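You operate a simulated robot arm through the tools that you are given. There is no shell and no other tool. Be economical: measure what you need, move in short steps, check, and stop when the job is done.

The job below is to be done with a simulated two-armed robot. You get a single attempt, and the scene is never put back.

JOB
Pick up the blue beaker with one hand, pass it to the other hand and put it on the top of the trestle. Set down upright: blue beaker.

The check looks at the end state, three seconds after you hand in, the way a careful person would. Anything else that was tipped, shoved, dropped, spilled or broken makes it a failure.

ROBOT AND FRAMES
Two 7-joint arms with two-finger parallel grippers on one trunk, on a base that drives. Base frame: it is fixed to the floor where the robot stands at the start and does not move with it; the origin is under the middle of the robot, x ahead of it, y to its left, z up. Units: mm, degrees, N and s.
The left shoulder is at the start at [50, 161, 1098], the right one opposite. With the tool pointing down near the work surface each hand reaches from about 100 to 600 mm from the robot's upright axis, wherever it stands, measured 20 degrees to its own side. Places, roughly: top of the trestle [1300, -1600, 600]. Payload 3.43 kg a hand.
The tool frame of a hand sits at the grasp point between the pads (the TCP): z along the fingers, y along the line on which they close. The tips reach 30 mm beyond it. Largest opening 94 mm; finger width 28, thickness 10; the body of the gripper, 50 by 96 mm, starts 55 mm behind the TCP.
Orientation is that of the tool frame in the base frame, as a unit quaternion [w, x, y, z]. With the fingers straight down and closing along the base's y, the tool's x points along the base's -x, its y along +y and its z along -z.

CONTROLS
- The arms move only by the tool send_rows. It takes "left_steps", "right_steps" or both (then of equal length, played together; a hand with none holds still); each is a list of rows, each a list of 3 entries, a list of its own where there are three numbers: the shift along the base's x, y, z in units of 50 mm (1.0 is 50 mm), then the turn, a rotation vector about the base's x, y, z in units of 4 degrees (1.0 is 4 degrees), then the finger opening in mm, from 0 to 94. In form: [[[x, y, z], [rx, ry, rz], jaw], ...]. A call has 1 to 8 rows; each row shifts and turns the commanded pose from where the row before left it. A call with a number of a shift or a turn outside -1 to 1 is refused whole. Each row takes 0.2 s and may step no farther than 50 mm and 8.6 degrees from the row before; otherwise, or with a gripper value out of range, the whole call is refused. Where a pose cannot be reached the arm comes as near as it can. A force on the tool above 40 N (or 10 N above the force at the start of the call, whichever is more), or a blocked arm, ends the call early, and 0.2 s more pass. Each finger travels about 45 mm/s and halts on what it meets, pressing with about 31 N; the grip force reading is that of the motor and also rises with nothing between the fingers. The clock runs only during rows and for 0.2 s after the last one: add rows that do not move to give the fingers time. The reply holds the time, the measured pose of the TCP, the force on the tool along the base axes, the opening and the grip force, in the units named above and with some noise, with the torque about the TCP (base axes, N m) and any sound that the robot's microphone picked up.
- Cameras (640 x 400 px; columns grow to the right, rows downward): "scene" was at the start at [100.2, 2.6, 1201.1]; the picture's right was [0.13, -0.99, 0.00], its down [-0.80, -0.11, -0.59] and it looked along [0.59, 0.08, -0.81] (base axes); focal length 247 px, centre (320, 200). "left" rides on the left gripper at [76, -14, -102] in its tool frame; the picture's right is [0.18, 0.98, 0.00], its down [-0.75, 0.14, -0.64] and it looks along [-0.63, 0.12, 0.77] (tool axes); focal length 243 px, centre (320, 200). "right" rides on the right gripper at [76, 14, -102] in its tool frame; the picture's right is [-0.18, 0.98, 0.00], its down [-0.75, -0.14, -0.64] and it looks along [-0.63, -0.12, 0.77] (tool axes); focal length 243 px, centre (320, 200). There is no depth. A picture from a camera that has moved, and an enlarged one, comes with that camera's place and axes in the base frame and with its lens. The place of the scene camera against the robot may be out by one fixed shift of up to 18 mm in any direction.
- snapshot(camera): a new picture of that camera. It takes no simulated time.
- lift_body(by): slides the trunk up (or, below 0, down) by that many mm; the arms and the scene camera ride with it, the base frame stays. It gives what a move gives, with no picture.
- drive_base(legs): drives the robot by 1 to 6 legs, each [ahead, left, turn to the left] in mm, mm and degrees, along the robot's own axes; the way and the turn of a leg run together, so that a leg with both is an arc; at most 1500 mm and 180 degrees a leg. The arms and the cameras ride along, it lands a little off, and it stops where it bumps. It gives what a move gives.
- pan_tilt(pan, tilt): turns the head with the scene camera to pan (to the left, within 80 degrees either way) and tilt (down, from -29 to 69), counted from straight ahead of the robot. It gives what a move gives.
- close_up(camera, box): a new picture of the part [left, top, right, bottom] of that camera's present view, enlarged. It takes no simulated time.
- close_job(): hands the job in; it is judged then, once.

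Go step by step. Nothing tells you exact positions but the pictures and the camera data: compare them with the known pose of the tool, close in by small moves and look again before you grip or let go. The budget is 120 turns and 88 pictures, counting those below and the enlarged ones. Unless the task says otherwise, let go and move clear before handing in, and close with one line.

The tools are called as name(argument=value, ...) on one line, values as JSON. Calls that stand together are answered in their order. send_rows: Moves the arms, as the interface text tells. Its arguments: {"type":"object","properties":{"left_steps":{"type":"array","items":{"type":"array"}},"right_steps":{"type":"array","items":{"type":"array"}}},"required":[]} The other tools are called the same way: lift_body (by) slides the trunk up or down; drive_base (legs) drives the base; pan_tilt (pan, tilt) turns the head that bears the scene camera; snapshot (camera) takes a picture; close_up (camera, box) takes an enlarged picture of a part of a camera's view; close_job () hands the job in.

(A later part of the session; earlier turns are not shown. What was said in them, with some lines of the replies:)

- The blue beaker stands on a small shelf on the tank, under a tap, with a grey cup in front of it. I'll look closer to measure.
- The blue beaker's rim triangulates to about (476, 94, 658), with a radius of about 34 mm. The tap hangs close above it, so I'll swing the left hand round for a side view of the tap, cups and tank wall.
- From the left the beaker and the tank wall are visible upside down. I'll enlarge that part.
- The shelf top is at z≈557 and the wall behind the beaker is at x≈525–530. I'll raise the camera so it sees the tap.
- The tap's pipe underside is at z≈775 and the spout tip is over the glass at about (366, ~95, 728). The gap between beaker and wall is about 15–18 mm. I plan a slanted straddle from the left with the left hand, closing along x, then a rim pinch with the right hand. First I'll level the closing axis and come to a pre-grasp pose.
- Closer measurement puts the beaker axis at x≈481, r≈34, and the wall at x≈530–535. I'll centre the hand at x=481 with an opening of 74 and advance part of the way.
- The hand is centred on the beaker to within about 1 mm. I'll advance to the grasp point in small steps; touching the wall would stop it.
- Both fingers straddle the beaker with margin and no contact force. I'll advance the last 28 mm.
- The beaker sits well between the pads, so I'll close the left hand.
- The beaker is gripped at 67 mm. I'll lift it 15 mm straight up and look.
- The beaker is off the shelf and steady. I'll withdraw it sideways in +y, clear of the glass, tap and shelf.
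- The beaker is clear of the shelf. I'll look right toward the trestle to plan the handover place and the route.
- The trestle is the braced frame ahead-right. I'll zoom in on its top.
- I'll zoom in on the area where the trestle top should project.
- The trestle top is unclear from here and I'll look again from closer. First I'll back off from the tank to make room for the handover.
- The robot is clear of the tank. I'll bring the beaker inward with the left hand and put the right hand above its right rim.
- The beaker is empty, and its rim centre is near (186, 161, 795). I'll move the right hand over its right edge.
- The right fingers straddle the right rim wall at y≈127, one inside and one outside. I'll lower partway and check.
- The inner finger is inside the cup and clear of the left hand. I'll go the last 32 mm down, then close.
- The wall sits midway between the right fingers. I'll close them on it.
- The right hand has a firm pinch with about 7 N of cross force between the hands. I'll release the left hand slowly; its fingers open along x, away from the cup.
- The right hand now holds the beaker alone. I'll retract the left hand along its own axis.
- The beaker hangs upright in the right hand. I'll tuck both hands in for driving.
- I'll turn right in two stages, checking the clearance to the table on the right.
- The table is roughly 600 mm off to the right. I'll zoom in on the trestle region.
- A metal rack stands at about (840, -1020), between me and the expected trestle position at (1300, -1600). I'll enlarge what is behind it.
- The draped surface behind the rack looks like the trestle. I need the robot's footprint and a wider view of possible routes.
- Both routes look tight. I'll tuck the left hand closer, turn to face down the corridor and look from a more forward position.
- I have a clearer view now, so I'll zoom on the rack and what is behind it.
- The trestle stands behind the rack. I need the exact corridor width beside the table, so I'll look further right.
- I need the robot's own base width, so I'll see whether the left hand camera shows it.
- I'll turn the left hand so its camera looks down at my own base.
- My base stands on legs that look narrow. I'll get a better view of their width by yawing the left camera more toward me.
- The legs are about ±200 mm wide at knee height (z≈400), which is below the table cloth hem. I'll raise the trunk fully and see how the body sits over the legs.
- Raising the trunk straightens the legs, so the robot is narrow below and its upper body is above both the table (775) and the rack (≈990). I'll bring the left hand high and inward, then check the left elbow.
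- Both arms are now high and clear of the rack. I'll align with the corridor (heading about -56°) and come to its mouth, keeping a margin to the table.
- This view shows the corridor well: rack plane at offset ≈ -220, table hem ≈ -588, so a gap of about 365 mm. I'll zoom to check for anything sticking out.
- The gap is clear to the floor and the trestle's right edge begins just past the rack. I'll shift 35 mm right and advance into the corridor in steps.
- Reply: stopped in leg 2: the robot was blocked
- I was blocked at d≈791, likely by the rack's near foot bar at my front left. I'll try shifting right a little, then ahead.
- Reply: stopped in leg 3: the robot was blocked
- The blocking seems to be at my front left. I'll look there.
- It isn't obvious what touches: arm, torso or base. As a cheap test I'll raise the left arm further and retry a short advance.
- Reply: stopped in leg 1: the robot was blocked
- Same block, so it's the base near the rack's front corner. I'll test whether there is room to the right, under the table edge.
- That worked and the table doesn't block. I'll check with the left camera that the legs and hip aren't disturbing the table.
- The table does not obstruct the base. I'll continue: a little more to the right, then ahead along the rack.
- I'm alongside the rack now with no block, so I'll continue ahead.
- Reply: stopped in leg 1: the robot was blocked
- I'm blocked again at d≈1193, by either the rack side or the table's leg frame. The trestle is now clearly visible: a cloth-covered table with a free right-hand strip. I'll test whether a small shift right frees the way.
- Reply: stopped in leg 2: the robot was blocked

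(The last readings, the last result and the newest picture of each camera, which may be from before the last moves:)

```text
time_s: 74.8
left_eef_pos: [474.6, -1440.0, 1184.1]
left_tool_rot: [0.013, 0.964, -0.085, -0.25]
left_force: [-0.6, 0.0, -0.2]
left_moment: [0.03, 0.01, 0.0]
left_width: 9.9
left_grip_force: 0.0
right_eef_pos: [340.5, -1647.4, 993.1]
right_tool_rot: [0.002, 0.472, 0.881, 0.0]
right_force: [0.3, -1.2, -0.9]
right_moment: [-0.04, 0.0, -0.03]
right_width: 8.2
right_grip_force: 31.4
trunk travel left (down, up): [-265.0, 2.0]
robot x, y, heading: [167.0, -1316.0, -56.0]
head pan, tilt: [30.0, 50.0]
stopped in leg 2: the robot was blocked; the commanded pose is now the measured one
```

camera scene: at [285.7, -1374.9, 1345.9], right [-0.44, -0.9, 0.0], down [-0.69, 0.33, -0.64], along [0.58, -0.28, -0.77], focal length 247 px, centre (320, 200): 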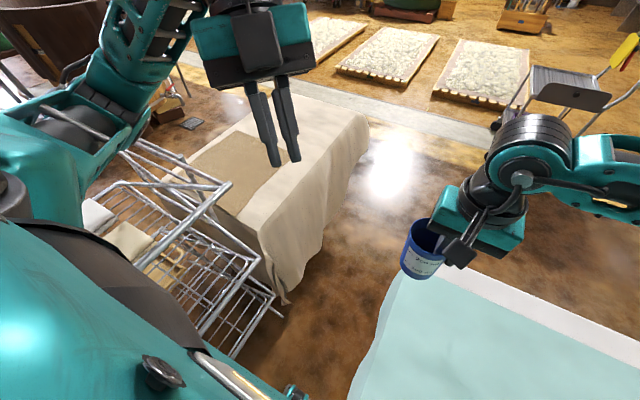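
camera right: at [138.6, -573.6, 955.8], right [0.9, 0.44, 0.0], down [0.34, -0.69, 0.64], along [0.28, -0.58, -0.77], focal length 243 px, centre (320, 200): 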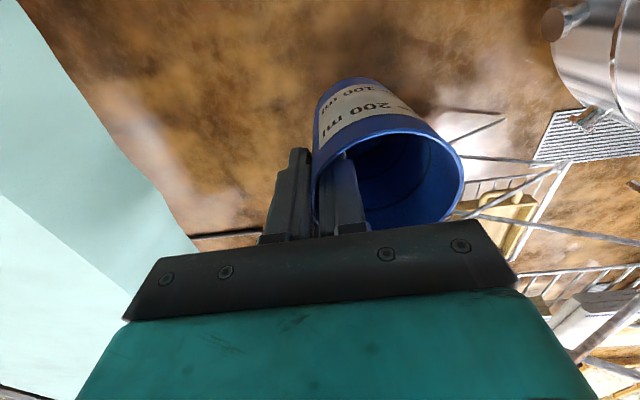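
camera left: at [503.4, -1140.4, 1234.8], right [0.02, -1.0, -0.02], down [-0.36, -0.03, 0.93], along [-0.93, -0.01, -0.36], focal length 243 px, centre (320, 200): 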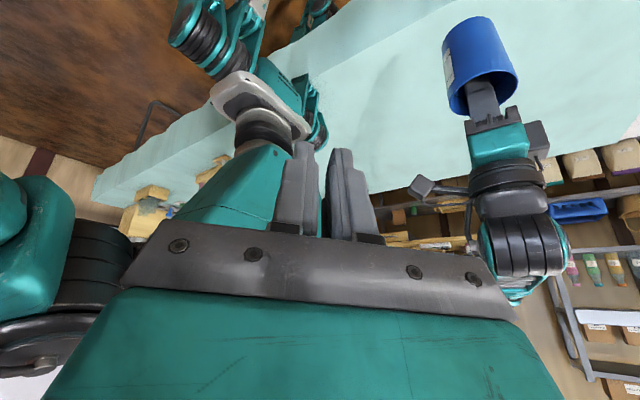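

The table's leg frame blocks the way ahead; the base behaves like a disc of about 340 mm radius, so this corridor is closed. I need another route, so I'll turn in place and survey behind and beside the table.

drive_base(legs=[[-100, 20, 0], [0, 0, -60]])

pan_tilt(pan=0, tilt=20)

snapshot(camera="scene")

pan_tilt(pan=-70, tilt=20)

snapshot(camera="scene")

```text
time_s: 78.6
left_eef_pos: [175.9, -1549.1, 1182.8]
left_tool_rot: [-0.114, 0.793, -0.555, -0.223]
left_force: [0.1, -0.5, 0.1]
left_moment: [0.01, -0.04, 0.0]
left_width: 9.9
left_grip_force: 0.1
right_eef_pos: [-71.2, -1538.2, 992.5]
right_tool_rot: [0.001, 0.848, 0.529, -0.001]
right_force: [-0.5, -0.6, 0.0]
right_moment: [-0.01, 0.01, 0.01]
right_width: 8.3
right_grip_force: 31.2
trunk travel left (down, up): [-265.0, 2.0]
robot x, y, heading: [125.8, -1221.8, -115.7]
head pan, tilt: [30.0, 50.0]
```

```text
time_s: 79.5
left_eef_pos: [175.6, -1548.5, 1183.7]
left_tool_rot: [-0.114, 0.793, -0.555, -0.224]
left_force: [-0.2, 0.3, 0.1]
left_moment: [0.01, 0.01, 0.0]
left_width: 10.0
left_grip_force: 0.0
right_eef_pos: [-70.6, -1537.8, 994.2]
right_tool_rot: [0.0, 0.848, 0.529, -0.001]
right_force: [0.4, -0.4, -0.5]
right_moment: [0.04, -0.01, 0.01]
right_width: 8.1
right_grip_force: 30.9
trunk travel left (down, up): [-265.0, 2.0]
robot x, y, heading: [128.5, -1222.3, -115.6]
head pan, tilt: [0.0, 20.0]
```

```text
25 pictures are left
camera scene: at [58.2, -1349.0, 1391.4], right [-0.9, 0.43, 0.0], down [0.15, 0.31, -0.94], along [-0.41, -0.85, -0.34], focal length 247 px, centre (320, 200)
```

scene: 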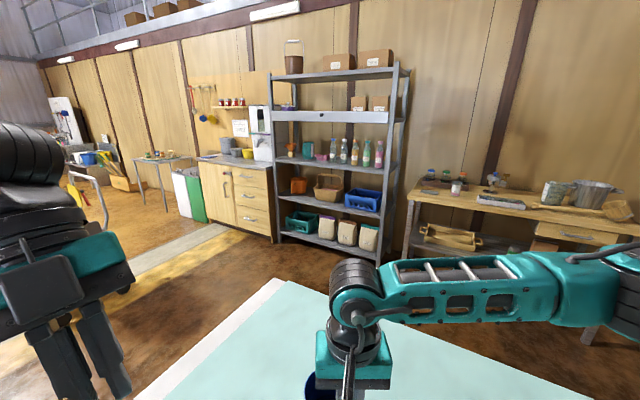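

```text
time_s: 81.0
left_eef_pos: [173.4, -1548.1, 1184.1]
left_tool_rot: [-0.113, 0.793, -0.555, -0.223]
left_force: [0.1, -0.2, 0.4]
left_moment: [-0.03, -0.02, -0.03]
left_width: 9.9
left_grip_force: 0.1
right_eef_pos: [-71.0, -1537.3, 993.8]
right_tool_rot: [0.0, 0.849, 0.529, -0.002]
right_force: [-0.4, 1.1, -1.0]
right_moment: [0.0, -0.02, 0.01]
right_width: 8.3
right_grip_force: 31.0
trunk travel left (down, up): [-265.0, 2.0]
robot x, y, heading: [131.3, -1219.3, -115.8]
head pan, tilt: [-70.0, 20.0]
```

```text
24 pictures are left
camera scene: at [6.0, -1255.7, 1391.5], right [0.1, 0.99, 0.0], down [0.34, -0.03, -0.94], along [-0.94, 0.09, -0.34], focal length 247 px, centre (320, 200)
```

scene: 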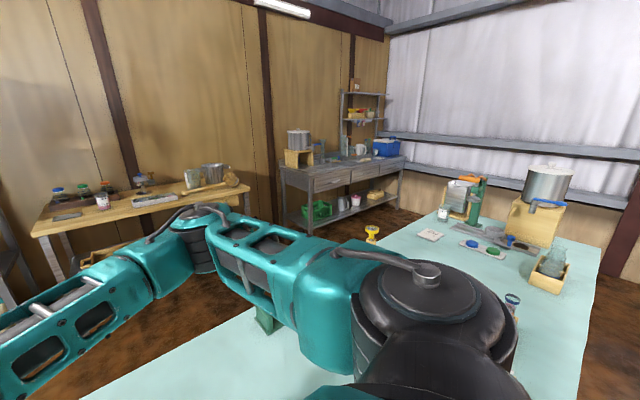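

The table is about 2 m long with its near end around (-790, 20), and behind it is a wide aisle leading round to the trestle's free side. I'll back out of the corridor, turn, and go round the near end of the table.

drive_base(legs=[[-291, -505, 0], [0, 0, -120], [400, -355, 0]])

pan_tilt(pan=25, tilt=30)

snapshot(camera="scene")

```text
time_s: 85.1
left_eef_pos: [-107.1, -1125.7, 1180.8]
left_tool_rot: [-0.112, 0.795, -0.551, -0.227]
left_force: [-0.8, 0.0, -0.1]
left_moment: [0.0, -0.03, 0.0]
left_width: 9.9
left_grip_force: 0.0
right_eef_pos: [-354.4, -1117.2, 991.8]
right_tool_rot: [-0.003, 0.846, 0.533, -0.002]
right_force: [0.2, 0.3, -0.7]
right_moment: [-0.01, 0.02, -0.02]
right_width: 8.0
right_grip_force: 30.6
trunk travel left (down, up): [-265.0, 2.0]
robot x, y, heading: [-161.4, -796.9, -115.2]
head pan, tilt: [-70.0, 20.0]
stopped in leg 1: the robot was blocked; the commanded pose is now the measured one
```

```text
time_s: 86.8
left_eef_pos: [-107.0, -1126.3, 1180.5]
left_tool_rot: [-0.112, 0.795, -0.551, -0.227]
left_force: [-0.8, 1.1, 0.5]
left_moment: [-0.02, 0.0, 0.01]
left_width: 10.0
left_grip_force: 0.2
right_eef_pos: [-354.2, -1118.4, 991.6]
right_tool_rot: [-0.004, 0.846, 0.533, -0.002]
right_force: [0.1, -0.1, -0.4]
right_moment: [0.01, 0.02, 0.02]
right_width: 8.1
right_grip_force: 30.5
trunk travel left (down, up): [-265.0, 2.0]
robot x, y, heading: [-161.6, -798.5, -115.1]
head pan, tilt: [25.0, 30.0]
```

```text
23 pictures are left
camera scene: at [-185.2, -935.3, 1374.6], right [-1.0, 0.0, 0.01], down [0.0, 0.51, -0.86], along [-0.01, -0.86, -0.51], focal length 247 px, centre (320, 200)
```

scene: 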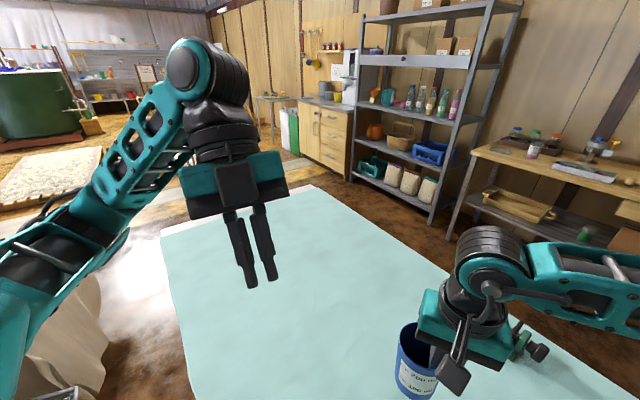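

I'm blocked again, probably by another table leg, since I was hugging the table. I'll first move straight away from the table, then turn and go along it with clearance.

drive_base(legs=[[-268, 194, 0], [0, 0, -121], [600, -50, 0]])

pan_tilt(pan=20, tilt=30)

snapshot(camera="scene")

```text
time_s: 97.2
left_eef_pos: [-436.7, 34.5, 1182.7]
left_tool_rot: [0.25, 0.106, 0.962, 0.009]
left_force: [-0.1, -0.1, -0.6]
left_moment: [-0.02, 0.02, 0.03]
left_width: 10.0
left_grip_force: 0.1
right_eef_pos: [-295.0, 235.7, 993.1]
right_tool_rot: [0.0, 0.871, -0.491, 0.0]
right_force: [-0.5, -0.2, -0.1]
right_moment: [0.02, -0.02, 0.0]
right_width: 8.3
right_grip_force: 31.0
trunk travel left (down, up): [-265.0, 2.0]
robot x, y, heading: [-135.0, -103.4, 121.3]
head pan, tilt: [25.0, 30.0]
```

```text
time_s: 97.9
left_eef_pos: [-436.1, 34.9, 1182.8]
left_tool_rot: [0.25, 0.106, 0.962, 0.008]
left_force: [-0.8, 0.2, 1.0]
left_moment: [0.01, 0.02, 0.03]
left_width: 10.2
left_grip_force: 0.0
right_eef_pos: [-294.5, 236.1, 991.8]
right_tool_rot: [-0.002, 0.871, -0.491, -0.001]
right_force: [-0.2, 0.3, -0.2]
right_moment: [0.02, -0.03, 0.0]
right_width: 8.3
right_grip_force: 30.9
trunk travel left (down, up): [-265.0, 2.0]
robot x, y, heading: [-134.2, -103.3, 121.6]
head pan, tilt: [20.0, 30.0]
```

```text
22 pictures are left
camera scene: at [-240.2, -19.3, 1375.5], right [0.62, 0.78, 0.0], down [0.39, -0.31, -0.87], along [-0.68, 0.54, -0.5], focal length 247 px, centre (320, 200)
```

scene: 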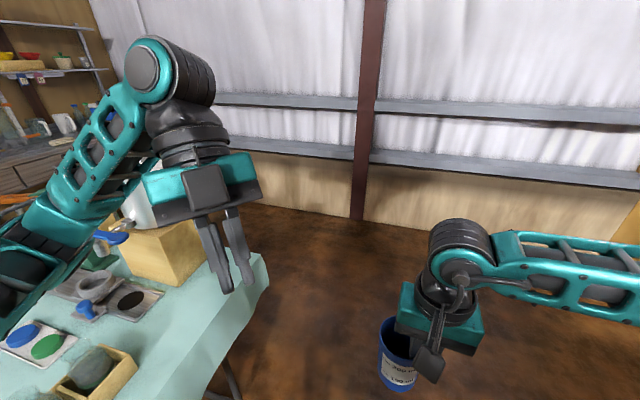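

The near end of the table is at about (-829, 215), and beyond it there is over 1.4 m of free floor to the wall. I'll drive past the end and turn left.

drive_base(legs=[[1120, 30, 0], [0, 0, 90]])

pan_tilt(pan=10, tilt=25)

snapshot(camera="scene")

```text
time_s: 107.5
left_eef_pos: [-886.8, 548.2, 1183.1]
left_tool_rot: [0.171, -0.607, 0.754, 0.183]
left_force: [0.4, -0.2, -0.4]
left_moment: [0.0, 0.02, 0.0]
left_width: 10.0
left_grip_force: 0.1
right_eef_pos: [-1089.9, 688.2, 993.4]
right_tool_rot: [0.0, 0.962, 0.272, -0.003]
right_force: [0.2, 0.5, -0.7]
right_moment: [0.04, 0.01, 0.01]
right_width: 8.2
right_grip_force: 30.9
trunk travel left (down, up): [-265.0, 2.0]
robot x, y, heading: [-749.5, 847.9, -148.0]
head pan, tilt: [20.0, 30.0]
```

```text
time_s: 108.2
left_eef_pos: [-888.2, 547.6, 1182.5]
left_tool_rot: [0.171, -0.608, 0.754, 0.183]
left_force: [-0.3, -0.8, 0.6]
left_moment: [-0.01, 0.01, -0.01]
left_width: 10.0
left_grip_force: 0.2
right_eef_pos: [-1091.1, 687.6, 992.1]
right_tool_rot: [0.0, 0.962, 0.272, -0.002]
right_force: [-0.1, 0.7, 0.5]
right_moment: [-0.01, 0.01, -0.01]
right_width: 8.1
right_grip_force: 30.9
trunk travel left (down, up): [-265.0, 2.0]
robot x, y, heading: [-753.9, 844.9, -148.2]
head pan, tilt: [10.0, 25.0]
```

```text
21 pictures are left
camera scene: at [-867.3, 758.7, 1383.4], right [-0.67, 0.74, 0.0], down [0.31, 0.28, -0.91], along [-0.67, -0.61, -0.42], focal length 247 px, centre (320, 200)
```

scene: 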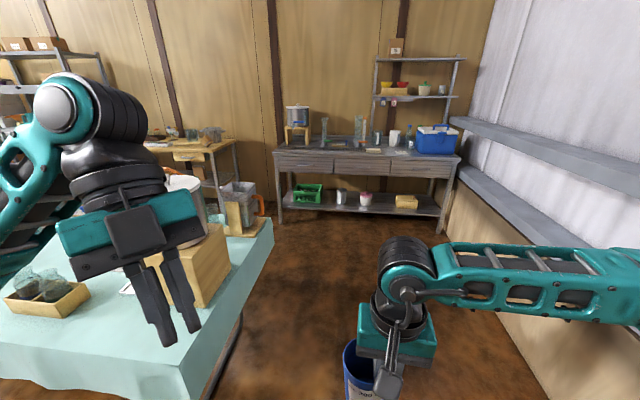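

The aisle behind the table is clear. I'll drive past the table's back corner and turn left along its back side.

drive_base(legs=[[1400, 0, 0], [200, 0, 0], [0, 0, 92]])

pan_tilt(pan=0, tilt=25)

snapshot(camera="scene")

```text
time_s: 120.3
left_eef_pos: [-1807.5, -108.4, 1183.4]
left_tool_rot: [0.011, 0.964, -0.094, -0.25]
left_force: [0.6, -0.1, -0.4]
left_moment: [-0.03, 0.03, 0.02]
left_width: 10.3
left_grip_force: 0.0
right_eef_pos: [-1944.4, -312.3, 993.2]
right_tool_rot: [0.0, 0.479, 0.878, -0.001]
right_force: [0.0, 0.5, -0.8]
right_moment: [-0.02, 0.02, 0.03]
right_width: 8.3
right_grip_force: 30.8
trunk travel left (down, up): [-265.0, 2.0]
robot x, y, heading: [-2113.5, 24.6, -57.0]
head pan, tilt: [10.0, 25.0]
```

```text
time_s: 121.0
left_eef_pos: [-1807.7, -106.8, 1182.9]
left_tool_rot: [0.011, 0.964, -0.093, -0.25]
left_force: [-0.6, -0.7, -0.1]
left_moment: [-0.01, 0.0, 0.01]
left_width: 10.1
left_grip_force: 0.0
right_eef_pos: [-1944.3, -312.0, 992.6]
right_tool_rot: [0.001, 0.48, 0.877, -0.001]
right_force: [0.0, -0.1, -0.8]
right_moment: [-0.04, 0.01, -0.04]
right_width: 8.1
right_grip_force: 30.9
trunk travel left (down, up): [-265.0, 2.0]
robot x, y, heading: [-2111.6, 22.8, -56.9]
head pan, tilt: [0.0, 25.0]
```

```text
20 pictures are left
camera scene: at [-2052.0, -95.4, 1383.4], right [-0.84, -0.55, 0.0], down [-0.23, 0.35, -0.91], along [0.49, -0.76, -0.42], focal length 247 px, centre (320, 200)
```

scene: 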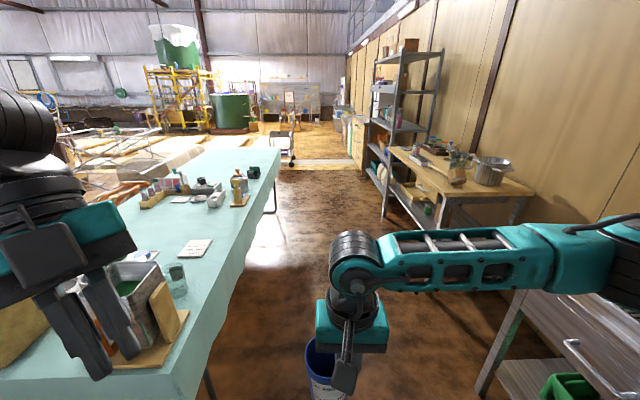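

The aisle is clear, about 1.27 m wide. I'll drive along it past the far end of the table.

drive_base(legs=[[1100, -20, 0], [1100, -10, 0.5], [1050, 0, 0.5]])

pan_tilt(pan=65, tilt=35)

snapshot(camera="scene")

```text
time_s: 136.8
left_eef_pos: [0.6, -2759.3, 1182.9]
left_tool_rot: [0.018, 0.966, -0.066, -0.25]
left_force: [0.2, 0.3, -0.1]
left_moment: [-0.01, -0.02, -0.03]
left_width: 9.9
left_grip_force: 0.1
right_eef_pos: [-122.3, -2972.1, 992.8]
right_tool_rot: [0.0, 0.453, 0.891, -0.001]
right_force: [0.6, -0.3, -1.1]
right_moment: [0.05, -0.01, 0.0]
right_width: 8.3
right_grip_force: 31.5
trunk travel left (down, up): [-265.0, 2.0]
robot x, y, heading: [-310.5, -2653.1, -53.6]
head pan, tilt: [0.0, 25.0]
```

```text
time_s: 138.1
left_eef_pos: [0.8, -2759.5, 1183.7]
left_tool_rot: [0.018, 0.966, -0.065, -0.25]
left_force: [0.1, -0.2, 0.3]
left_moment: [0.02, 0.03, 0.03]
left_width: 10.1
left_grip_force: 0.1
right_eef_pos: [-123.2, -2973.5, 992.9]
right_tool_rot: [0.001, 0.453, 0.892, -0.001]
right_force: [0.2, 0.5, -0.6]
right_moment: [-0.02, 0.01, 0.0]
right_width: 8.1
right_grip_force: 30.8
trunk travel left (down, up): [-265.0, 2.0]
robot x, y, heading: [-306.5, -2646.5, -53.7]
head pan, tilt: [65.0, 35.0]
```

```text
19 pictures are left
camera scene: at [-211.9, -2670.6, 1367.7], right [0.2, -0.98, 0.0], down [-0.56, -0.11, -0.82], along [0.8, 0.16, -0.57], focal length 247 px, centre (320, 200)
```

scene: 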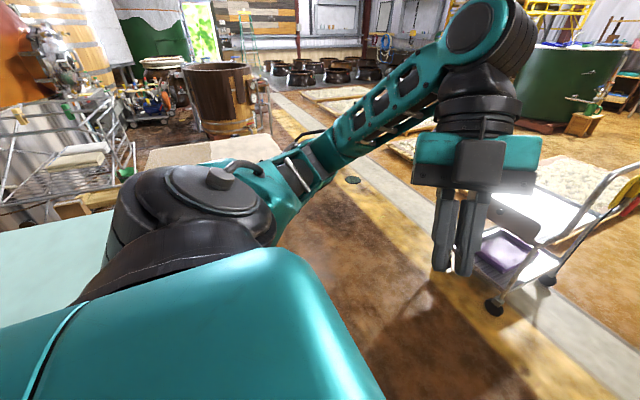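

I'm past the table. The trolley is well off to the right at about (875, -3550), and the trestle is ahead-left. I'll turn left to face the trestle and approach.

drive_base(legs=[[0, 0, 93], [840, -170, 0]])

pan_tilt(pan=0, tilt=40)

snapshot(camera="scene")

```text
time_s: 146.6
left_eef_pos: [540.6, -1927.1, 1183.3]
left_tool_rot: [0.194, 0.712, 0.656, -0.158]
left_force: [-0.7, 0.6, 0.2]
left_moment: [0.0, 0.04, -0.01]
left_width: 10.0
left_grip_force: 0.1
right_eef_pos: [758.1, -2040.5, 992.2]
right_tool_rot: [0.002, -0.335, 0.942, -0.001]
right_force: [-0.2, -0.2, -0.7]
right_moment: [0.01, -0.01, 0.03]
right_width: 8.1
right_grip_force: 31.2
trunk travel left (down, up): [-265.0, 2.0]
robot x, y, heading: [446.2, -2244.7, 39.4]
head pan, tilt: [65.0, 35.0]
```

```text
time_s: 148.0
left_eef_pos: [540.2, -1926.7, 1183.7]
left_tool_rot: [0.193, 0.713, 0.655, -0.159]
left_force: [-0.1, 0.1, -0.6]
left_moment: [-0.02, 0.0, -0.02]
left_width: 9.7
left_grip_force: 0.2
right_eef_pos: [757.8, -2040.6, 992.4]
right_tool_rot: [0.001, -0.335, 0.942, 0.0]
right_force: [0.1, -0.1, -0.7]
right_moment: [0.02, -0.01, 0.02]
right_width: 8.4
right_grip_force: 31.5
trunk travel left (down, up): [-265.0, 2.0]
robot x, y, heading: [443.3, -2247.0, 39.4]
head pan, tilt: [0.0, 40.0]
```

```text
18 pictures are left
camera scene: at [528.5, -2170.9, 1360.1], right [0.64, -0.77, 0.0], down [-0.5, -0.41, -0.77], along [0.59, 0.49, -0.64], focal length 247 px, centre (320, 200)
```

scene: 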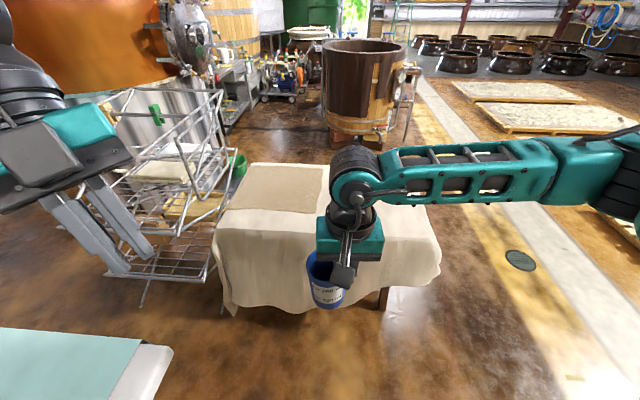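

The trestle top is clearly visible now: the near edge runs from (810, -1375) to (1317, -2090), with free cloth right of the brown mat. My target is about (1231, -1761). I'll drive up to stand about 480 mm from it.

drive_base(legs=[[0, 0, -4], [430, 41, 0]])

pan_tilt(pan=0, tilt=55)

snapshot(camera="scene")

```text
time_s: 151.0
left_eef_pos: [868.2, -1668.1, 1183.0]
left_tool_rot: [0.189, 0.735, 0.63, -0.165]
left_force: [0.5, -0.9, -0.4]
left_moment: [0.0, -0.01, -0.01]
left_width: 10.1
left_grip_force: 0.1
right_eef_pos: [1080.7, -1796.1, 993.8]
right_tool_rot: [0.001, -0.3, 0.954, 0.0]
right_force: [-0.9, -0.7, -0.3]
right_moment: [0.0, -0.03, -0.02]
right_width: 7.9
right_grip_force: 31.5
trunk travel left (down, up): [-265.0, 2.0]
robot x, y, heading: [750.0, -1973.4, 35.3]
head pan, tilt: [0.0, 40.0]
stopped in leg 2: the robot was blocked; the commanded pose is now the measured one
```

```text
time_s: 151.8
left_eef_pos: [870.0, -1667.4, 1182.8]
left_tool_rot: [0.188, 0.735, 0.63, -0.165]
left_force: [0.7, 0.3, 0.5]
left_moment: [-0.02, -0.02, 0.02]
left_width: 10.0
left_grip_force: 0.0
right_eef_pos: [1079.9, -1796.0, 991.9]
right_tool_rot: [0.002, -0.299, 0.954, -0.001]
right_force: [0.3, 1.1, -0.2]
right_moment: [0.01, 0.02, -0.01]
right_width: 8.1
right_grip_force: 31.4
trunk travel left (down, up): [-265.0, 2.0]
robot x, y, heading: [753.1, -1977.3, 35.2]
head pan, tilt: [0.0, 55.0]
```

```text
17 pictures are left
camera scene: at [831.5, -1918.0, 1339.5], right [0.58, -0.82, 0.0], down [-0.67, -0.47, -0.57], along [0.47, 0.33, -0.82], focal length 247 px, centre (320, 200)
```

scene: 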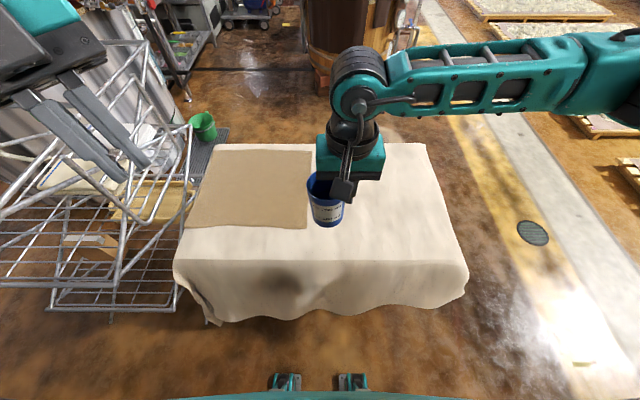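

I'm at the trestle (the base just touched its edge), so I'll back off slightly and lower the trunk. The beaker stays well above the top.

drive_base(legs=[[-18, 0, 0]])

lift_body(by=-190)

snapshot(camera="right")

```text
time_s: 152.6
left_eef_pos: [855.6, -1677.7, 1183.1]
left_tool_rot: [0.189, 0.735, 0.63, -0.165]
left_force: [0.3, -0.6, -0.1]
left_moment: [-0.01, -0.05, 0.01]
left_width: 10.1
left_grip_force: 0.1
right_eef_pos: [1064.4, -1806.4, 993.6]
right_tool_rot: [0.002, -0.3, 0.954, 0.0]
right_force: [-0.3, 0.3, -1.2]
right_moment: [0.01, 0.0, 0.04]
right_width: 8.0
right_grip_force: 31.2
trunk travel left (down, up): [-265.0, 2.0]
robot x, y, heading: [738.0, -1986.6, 35.3]
head pan, tilt: [0.0, 55.0]
```

```text
time_s: 154.6
left_eef_pos: [855.0, -1676.4, 993.6]
left_tool_rot: [0.188, 0.735, 0.63, -0.166]
left_force: [0.5, 1.0, 0.2]
left_moment: [0.02, 0.01, 0.01]
left_width: 10.0
left_grip_force: 0.1
right_eef_pos: [1065.2, -1804.6, 801.8]
right_tool_rot: [0.002, -0.3, 0.954, 0.0]
right_force: [0.5, 0.9, 0.2]
right_moment: [0.01, -0.01, -0.04]
right_width: 8.0
right_grip_force: 31.0
trunk travel left (down, up): [-75.0, 192.0]
robot x, y, heading: [735.0, -1987.3, 35.3]
head pan, tilt: [0.0, 55.0]
```

```text
16 pictures are left
camera right: at [993.9, -1837.0, 904.9], right [-0.41, 0.91, 0.0], down [0.7, 0.32, 0.64], along [0.59, 0.26, -0.76], focal length 243 px, centre (320, 200)
```

right: 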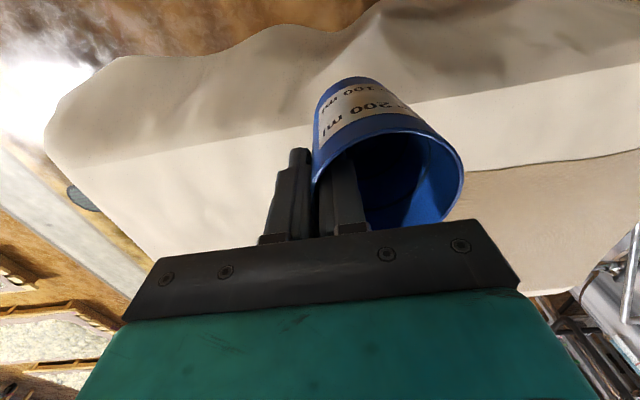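

Below the beaker I see the cloth with nothing on it. I'll extend the hand inward over the clear area.

send_rows(right_steps=[[[0.6, 0.1, 0], [0, 0, 0], 0], [[0.75, 0.12, 0], [0, 0, 0], 0], [[0.75, 0.12, 0], [0, 0, 0], 0], [[0.75, 0.12, 0], [0, 0, 0], 0], [[0.1, 0, -0.6], [0, 0, 0], 0], [[0, 0, -0.4], [0, 0, 0], 0]])

snapshot(camera="scene")

snapshot(camera="right")

```text
time_s: 156.0
left_eef_pos: [855.4, -1677.3, 993.5]
left_tool_rot: [0.188, 0.735, 0.63, -0.165]
left_force: [0.3, 0.6, 0.1]
left_moment: [-0.04, -0.01, 0.02]
left_width: 10.0
left_grip_force: 0.1
right_eef_pos: [1212.1, -1781.4, 752.7]
right_tool_rot: [0.002, -0.3, 0.954, -0.001]
right_force: [0.6, 0.1, -0.4]
right_moment: [-0.01, -0.02, 0.0]
right_width: 8.1
right_grip_force: 30.6
trunk travel left (down, up): [-75.0, 192.0]
robot x, y, heading: [741.7, -1986.2, 35.3]
head pan, tilt: [0.0, 55.0]
```

```text
15 pictures are left
camera scene: at [816.9, -1928.3, 1149.4], right [0.58, -0.82, 0.0], down [-0.67, -0.47, -0.57], along [0.47, 0.33, -0.82], focal length 247 px, centre (320, 200)
```

scene: 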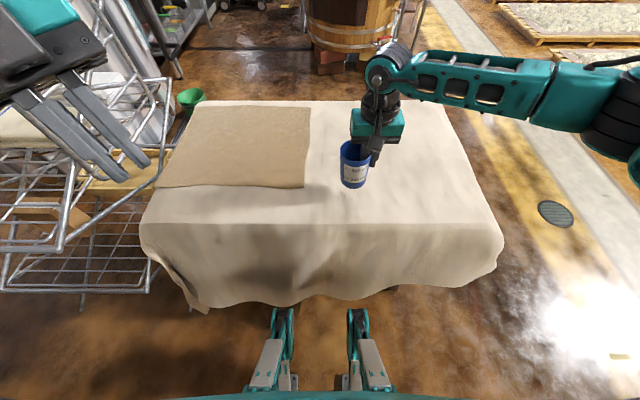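

```text
14 pictures are left
camera right: at [1140.7, -1813.9, 854.4], right [-0.41, 0.91, 0.0], down [0.7, 0.32, 0.64], along [0.59, 0.26, -0.76], focal length 243 px, centre (320, 200)
```

right: 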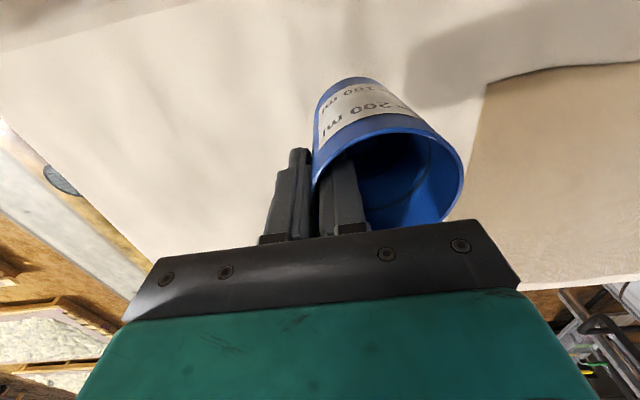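

The beaker is over clear cloth next to the mat, about 65 mm above the top. I'll lower slowly and watch the force.

send_rows(right_steps=[[[0, 0, -0.3], [0, 0, 0], 0], [[0, 0, -0.3], [0, 0, 0], 0], [[0, 0, -0.15], [0, 0, 0], 0], [[0, 0, -0.1], [0, 0, 0], 0]])

close_up(camera="scene", box=[300, 100, 440, 210])

```text
time_s: 157.0
left_eef_pos: [855.9, -1677.5, 994.6]
left_tool_rot: [0.189, 0.735, 0.629, -0.166]
left_force: [-0.4, -0.7, 0.9]
left_moment: [-0.01, 0.01, 0.05]
left_width: 10.3
left_grip_force: 0.1
right_eef_pos: [1211.0, -1782.8, 709.8]
right_tool_rot: [0.002, -0.3, 0.954, 0.0]
right_force: [0.6, 0.1, -1.2]
right_moment: [-0.03, 0.01, 0.0]
right_width: 8.2
right_grip_force: 30.9
trunk travel left (down, up): [-75.0, 192.0]
robot x, y, heading: [737.3, -1984.3, 35.2]
head pan, tilt: [0.0, 55.0]
```

```text
3.64 times, centred on (370, 155) of scene
camera zoom: at [816.9, -1928.3, 1149.4], right [0.58, -0.82, 0.0], down [-0.67, -0.47, -0.57], along [0.47, 0.33, -0.82], focal length 899 px, centre (138, 364)
```

zoom: 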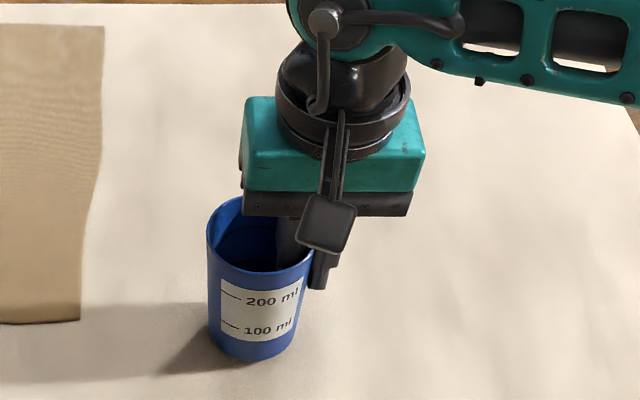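

There's only a small gap left, so I'll go down in 4 mm steps.

send_rows(right_steps=[[[0, 0, -0.08], [0, 0, 0], 0], [[0, 0, -0.08], [0, 0, 0], 0], [[0, 0, -0.08], [0, 0, 0], 0]])

```text
time_s: 157.8
left_eef_pos: [854.6, -1678.9, 993.7]
left_tool_rot: [0.189, 0.736, 0.63, -0.164]
left_force: [-0.3, 0.3, -0.6]
left_moment: [0.01, 0.02, -0.07]
left_width: 10.0
left_grip_force: 0.1
right_eef_pos: [1215.3, -1783.3, 702.1]
right_tool_rot: [0.005, -0.299, 0.954, 0.0]
right_force: [2.5, -8.2, 24.8]
right_moment: [0.41, 0.46, 0.13]
right_width: 9.1
right_grip_force: 30.8
trunk travel left (down, up): [-75.0, 192.0]
robot x, y, heading: [737.7, -1990.9, 35.3]
head pan, tilt: [0.0, 55.0]
```

Contact at TCP z≈704. I'll ease up 3 mm to relieve the push and look before releasing.

send_rows(right_steps=[[[0, 0, 0.09], [0, 0, 0], 0], [[0, 0, 0], [0, 0, 0], 0]])

close_up(camera="scene", box=[300, 100, 440, 210])

```text
time_s: 158.4
left_eef_pos: [855.0, -1677.5, 992.3]
left_tool_rot: [0.188, 0.735, 0.63, -0.165]
left_force: [0.6, -0.5, -0.3]
left_moment: [-0.02, -0.02, -0.02]
left_width: 9.9
left_grip_force: 0.0
right_eef_pos: [1214.2, -1781.8, 701.5]
right_tool_rot: [0.003, -0.3, 0.954, 0.0]
right_force: [4.6, 1.5, 7.9]
right_moment: [0.5, -0.11, -0.23]
right_width: 8.2
right_grip_force: 31.1
trunk travel left (down, up): [-75.0, 192.0]
robot x, y, heading: [739.3, -1986.4, 35.5]
head pan, tilt: [0.0, 55.0]
```

```text
3.64 times, centred on (370, 155) of scene
camera zoom: at [816.5, -1928.4, 1149.3], right [0.58, -0.82, 0.0], down [-0.67, -0.47, -0.57], along [0.47, 0.33, -0.82], focal length 899 px, centre (138, 364)
```

zoom: 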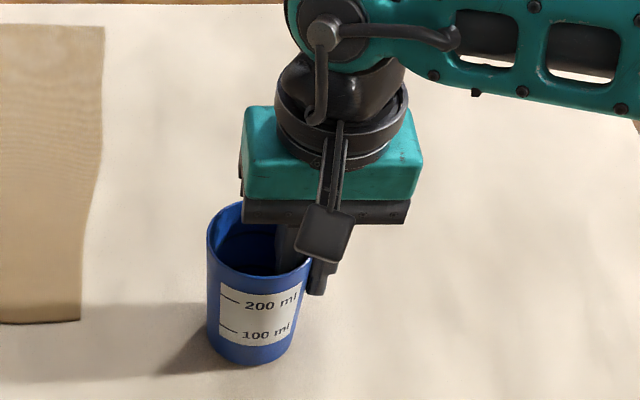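

The beaker stands on the cloth, lightly loaded. I'll open the fingers gently to 44 mm.

send_rows(right_steps=[[[0, 0, 0], [0, 0, 0], 14], [[0, 0, 0], [0, 0, 0], 26], [[0, 0, 0], [0, 0, 0], 38], [[0, 0, 0], [0, 0, 0], 44], [[0, 0, 0], [0, 0, 0], 44]])

snapshot(camera="right")

close_up(camera="scene", box=[300, 100, 440, 210])

```text
time_s: 159.6
left_eef_pos: [854.7, -1677.0, 993.8]
left_tool_rot: [0.188, 0.736, 0.63, -0.165]
left_force: [-0.1, 0.3, 0.5]
left_moment: [0.0, 0.01, 0.01]
left_width: 10.3
left_grip_force: 0.1
right_eef_pos: [1214.1, -1783.0, 702.7]
right_tool_rot: [0.001, -0.3, 0.954, 0.0]
right_force: [-0.2, 0.2, -1.2]
right_moment: [0.02, 0.0, 0.03]
right_width: 44.2
right_grip_force: 0.1
trunk travel left (down, up): [-75.0, 192.0]
robot x, y, heading: [737.2, -1983.1, 35.1]
head pan, tilt: [0.0, 55.0]
```

```text
11 pictures are left
camera right: at [1141.9, -1814.2, 804.7], right [-0.41, 0.91, 0.0], down [0.7, 0.32, 0.64], along [0.59, 0.26, -0.76], focal length 243 px, centre (320, 200)
```

right: 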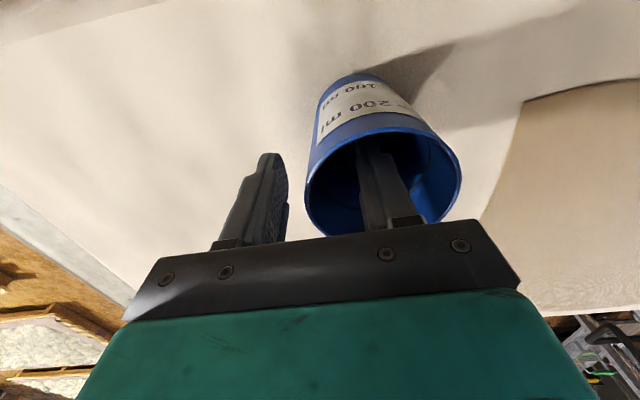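

```text
3.64 times, centred on (370, 155) of scene
camera zoom: at [816.8, -1928.3, 1149.4], right [0.58, -0.82, 0.0], down [-0.67, -0.47, -0.57], along [0.47, 0.33, -0.82], focal length 899 px, centre (138, 364)
```

zoom: 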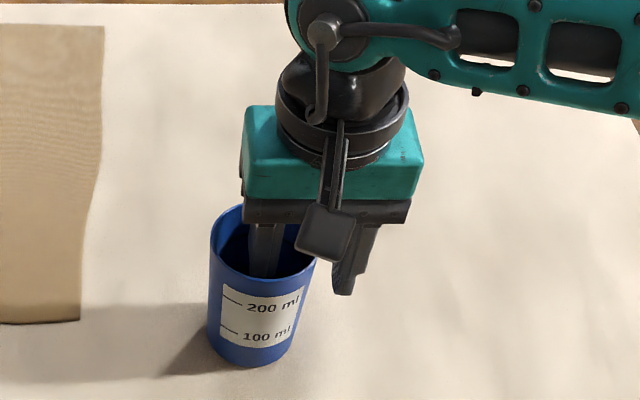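

The beaker stands free and upright with the inner finger clear of its walls. I'll lift the hand straight up.

send_rows(right_steps=[[[0, 0, 0.3], [0, 0, 0], 44], [[0, 0, 0.5], [0, 0, 0], 44], [[0, 0, 0.6], [0, 0, 0], 44], [[0, 0, 0.8], [0, 0, 0], 44], [[0, 0, 0.8], [0, 0, 0], 44], [[-0.6, -0.4, 0.3], [0, 0, 0], 44], [[-0.6, -0.4, 0], [0, 0, 0], 44], [[-0.6, -0.4, 0], [0, 0, 0], 44]])

snapshot(camera="scene")

```text
time_s: 161.4
left_eef_pos: [854.0, -1677.2, 992.9]
left_tool_rot: [0.188, 0.736, 0.629, -0.165]
left_force: [-0.3, 0.5, -0.5]
left_moment: [0.0, -0.01, -0.04]
left_width: 10.1
left_grip_force: 0.0
right_eef_pos: [1120.1, -1843.7, 867.0]
right_tool_rot: [0.003, -0.299, 0.954, 0.0]
right_force: [0.2, -1.3, -0.1]
right_moment: [0.0, 0.02, 0.0]
right_width: 43.9
right_grip_force: 0.1
trunk travel left (down, up): [-75.0, 192.0]
robot x, y, heading: [738.8, -1985.1, 35.3]
head pan, tilt: [0.0, 55.0]
```

```text
9 pictures are left
camera scene: at [816.8, -1928.4, 1149.5], right [0.58, -0.82, 0.0], down [-0.67, -0.47, -0.57], along [0.47, 0.33, -0.82], focal length 247 px, centre (320, 200)
```

scene: 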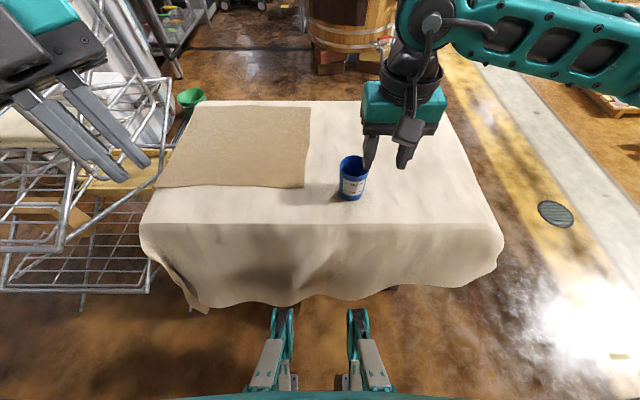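

The beaker stands upright on the trestle top, and both hands are clear of it. Handing in.

close_job()

```text
The job is handed in.
```

The blue beaker is standing upright on the trestle top: I picked it up with the left hand, passed it to the right hand and set it down, and both hands are clear of it. On the way the base bumped and stopped several times against the metal rack, probably the table legs, and the trestle edge; I saw nothing tipped or moved, but I did not go back to check the rack, the table or the glass on the tank shelf.
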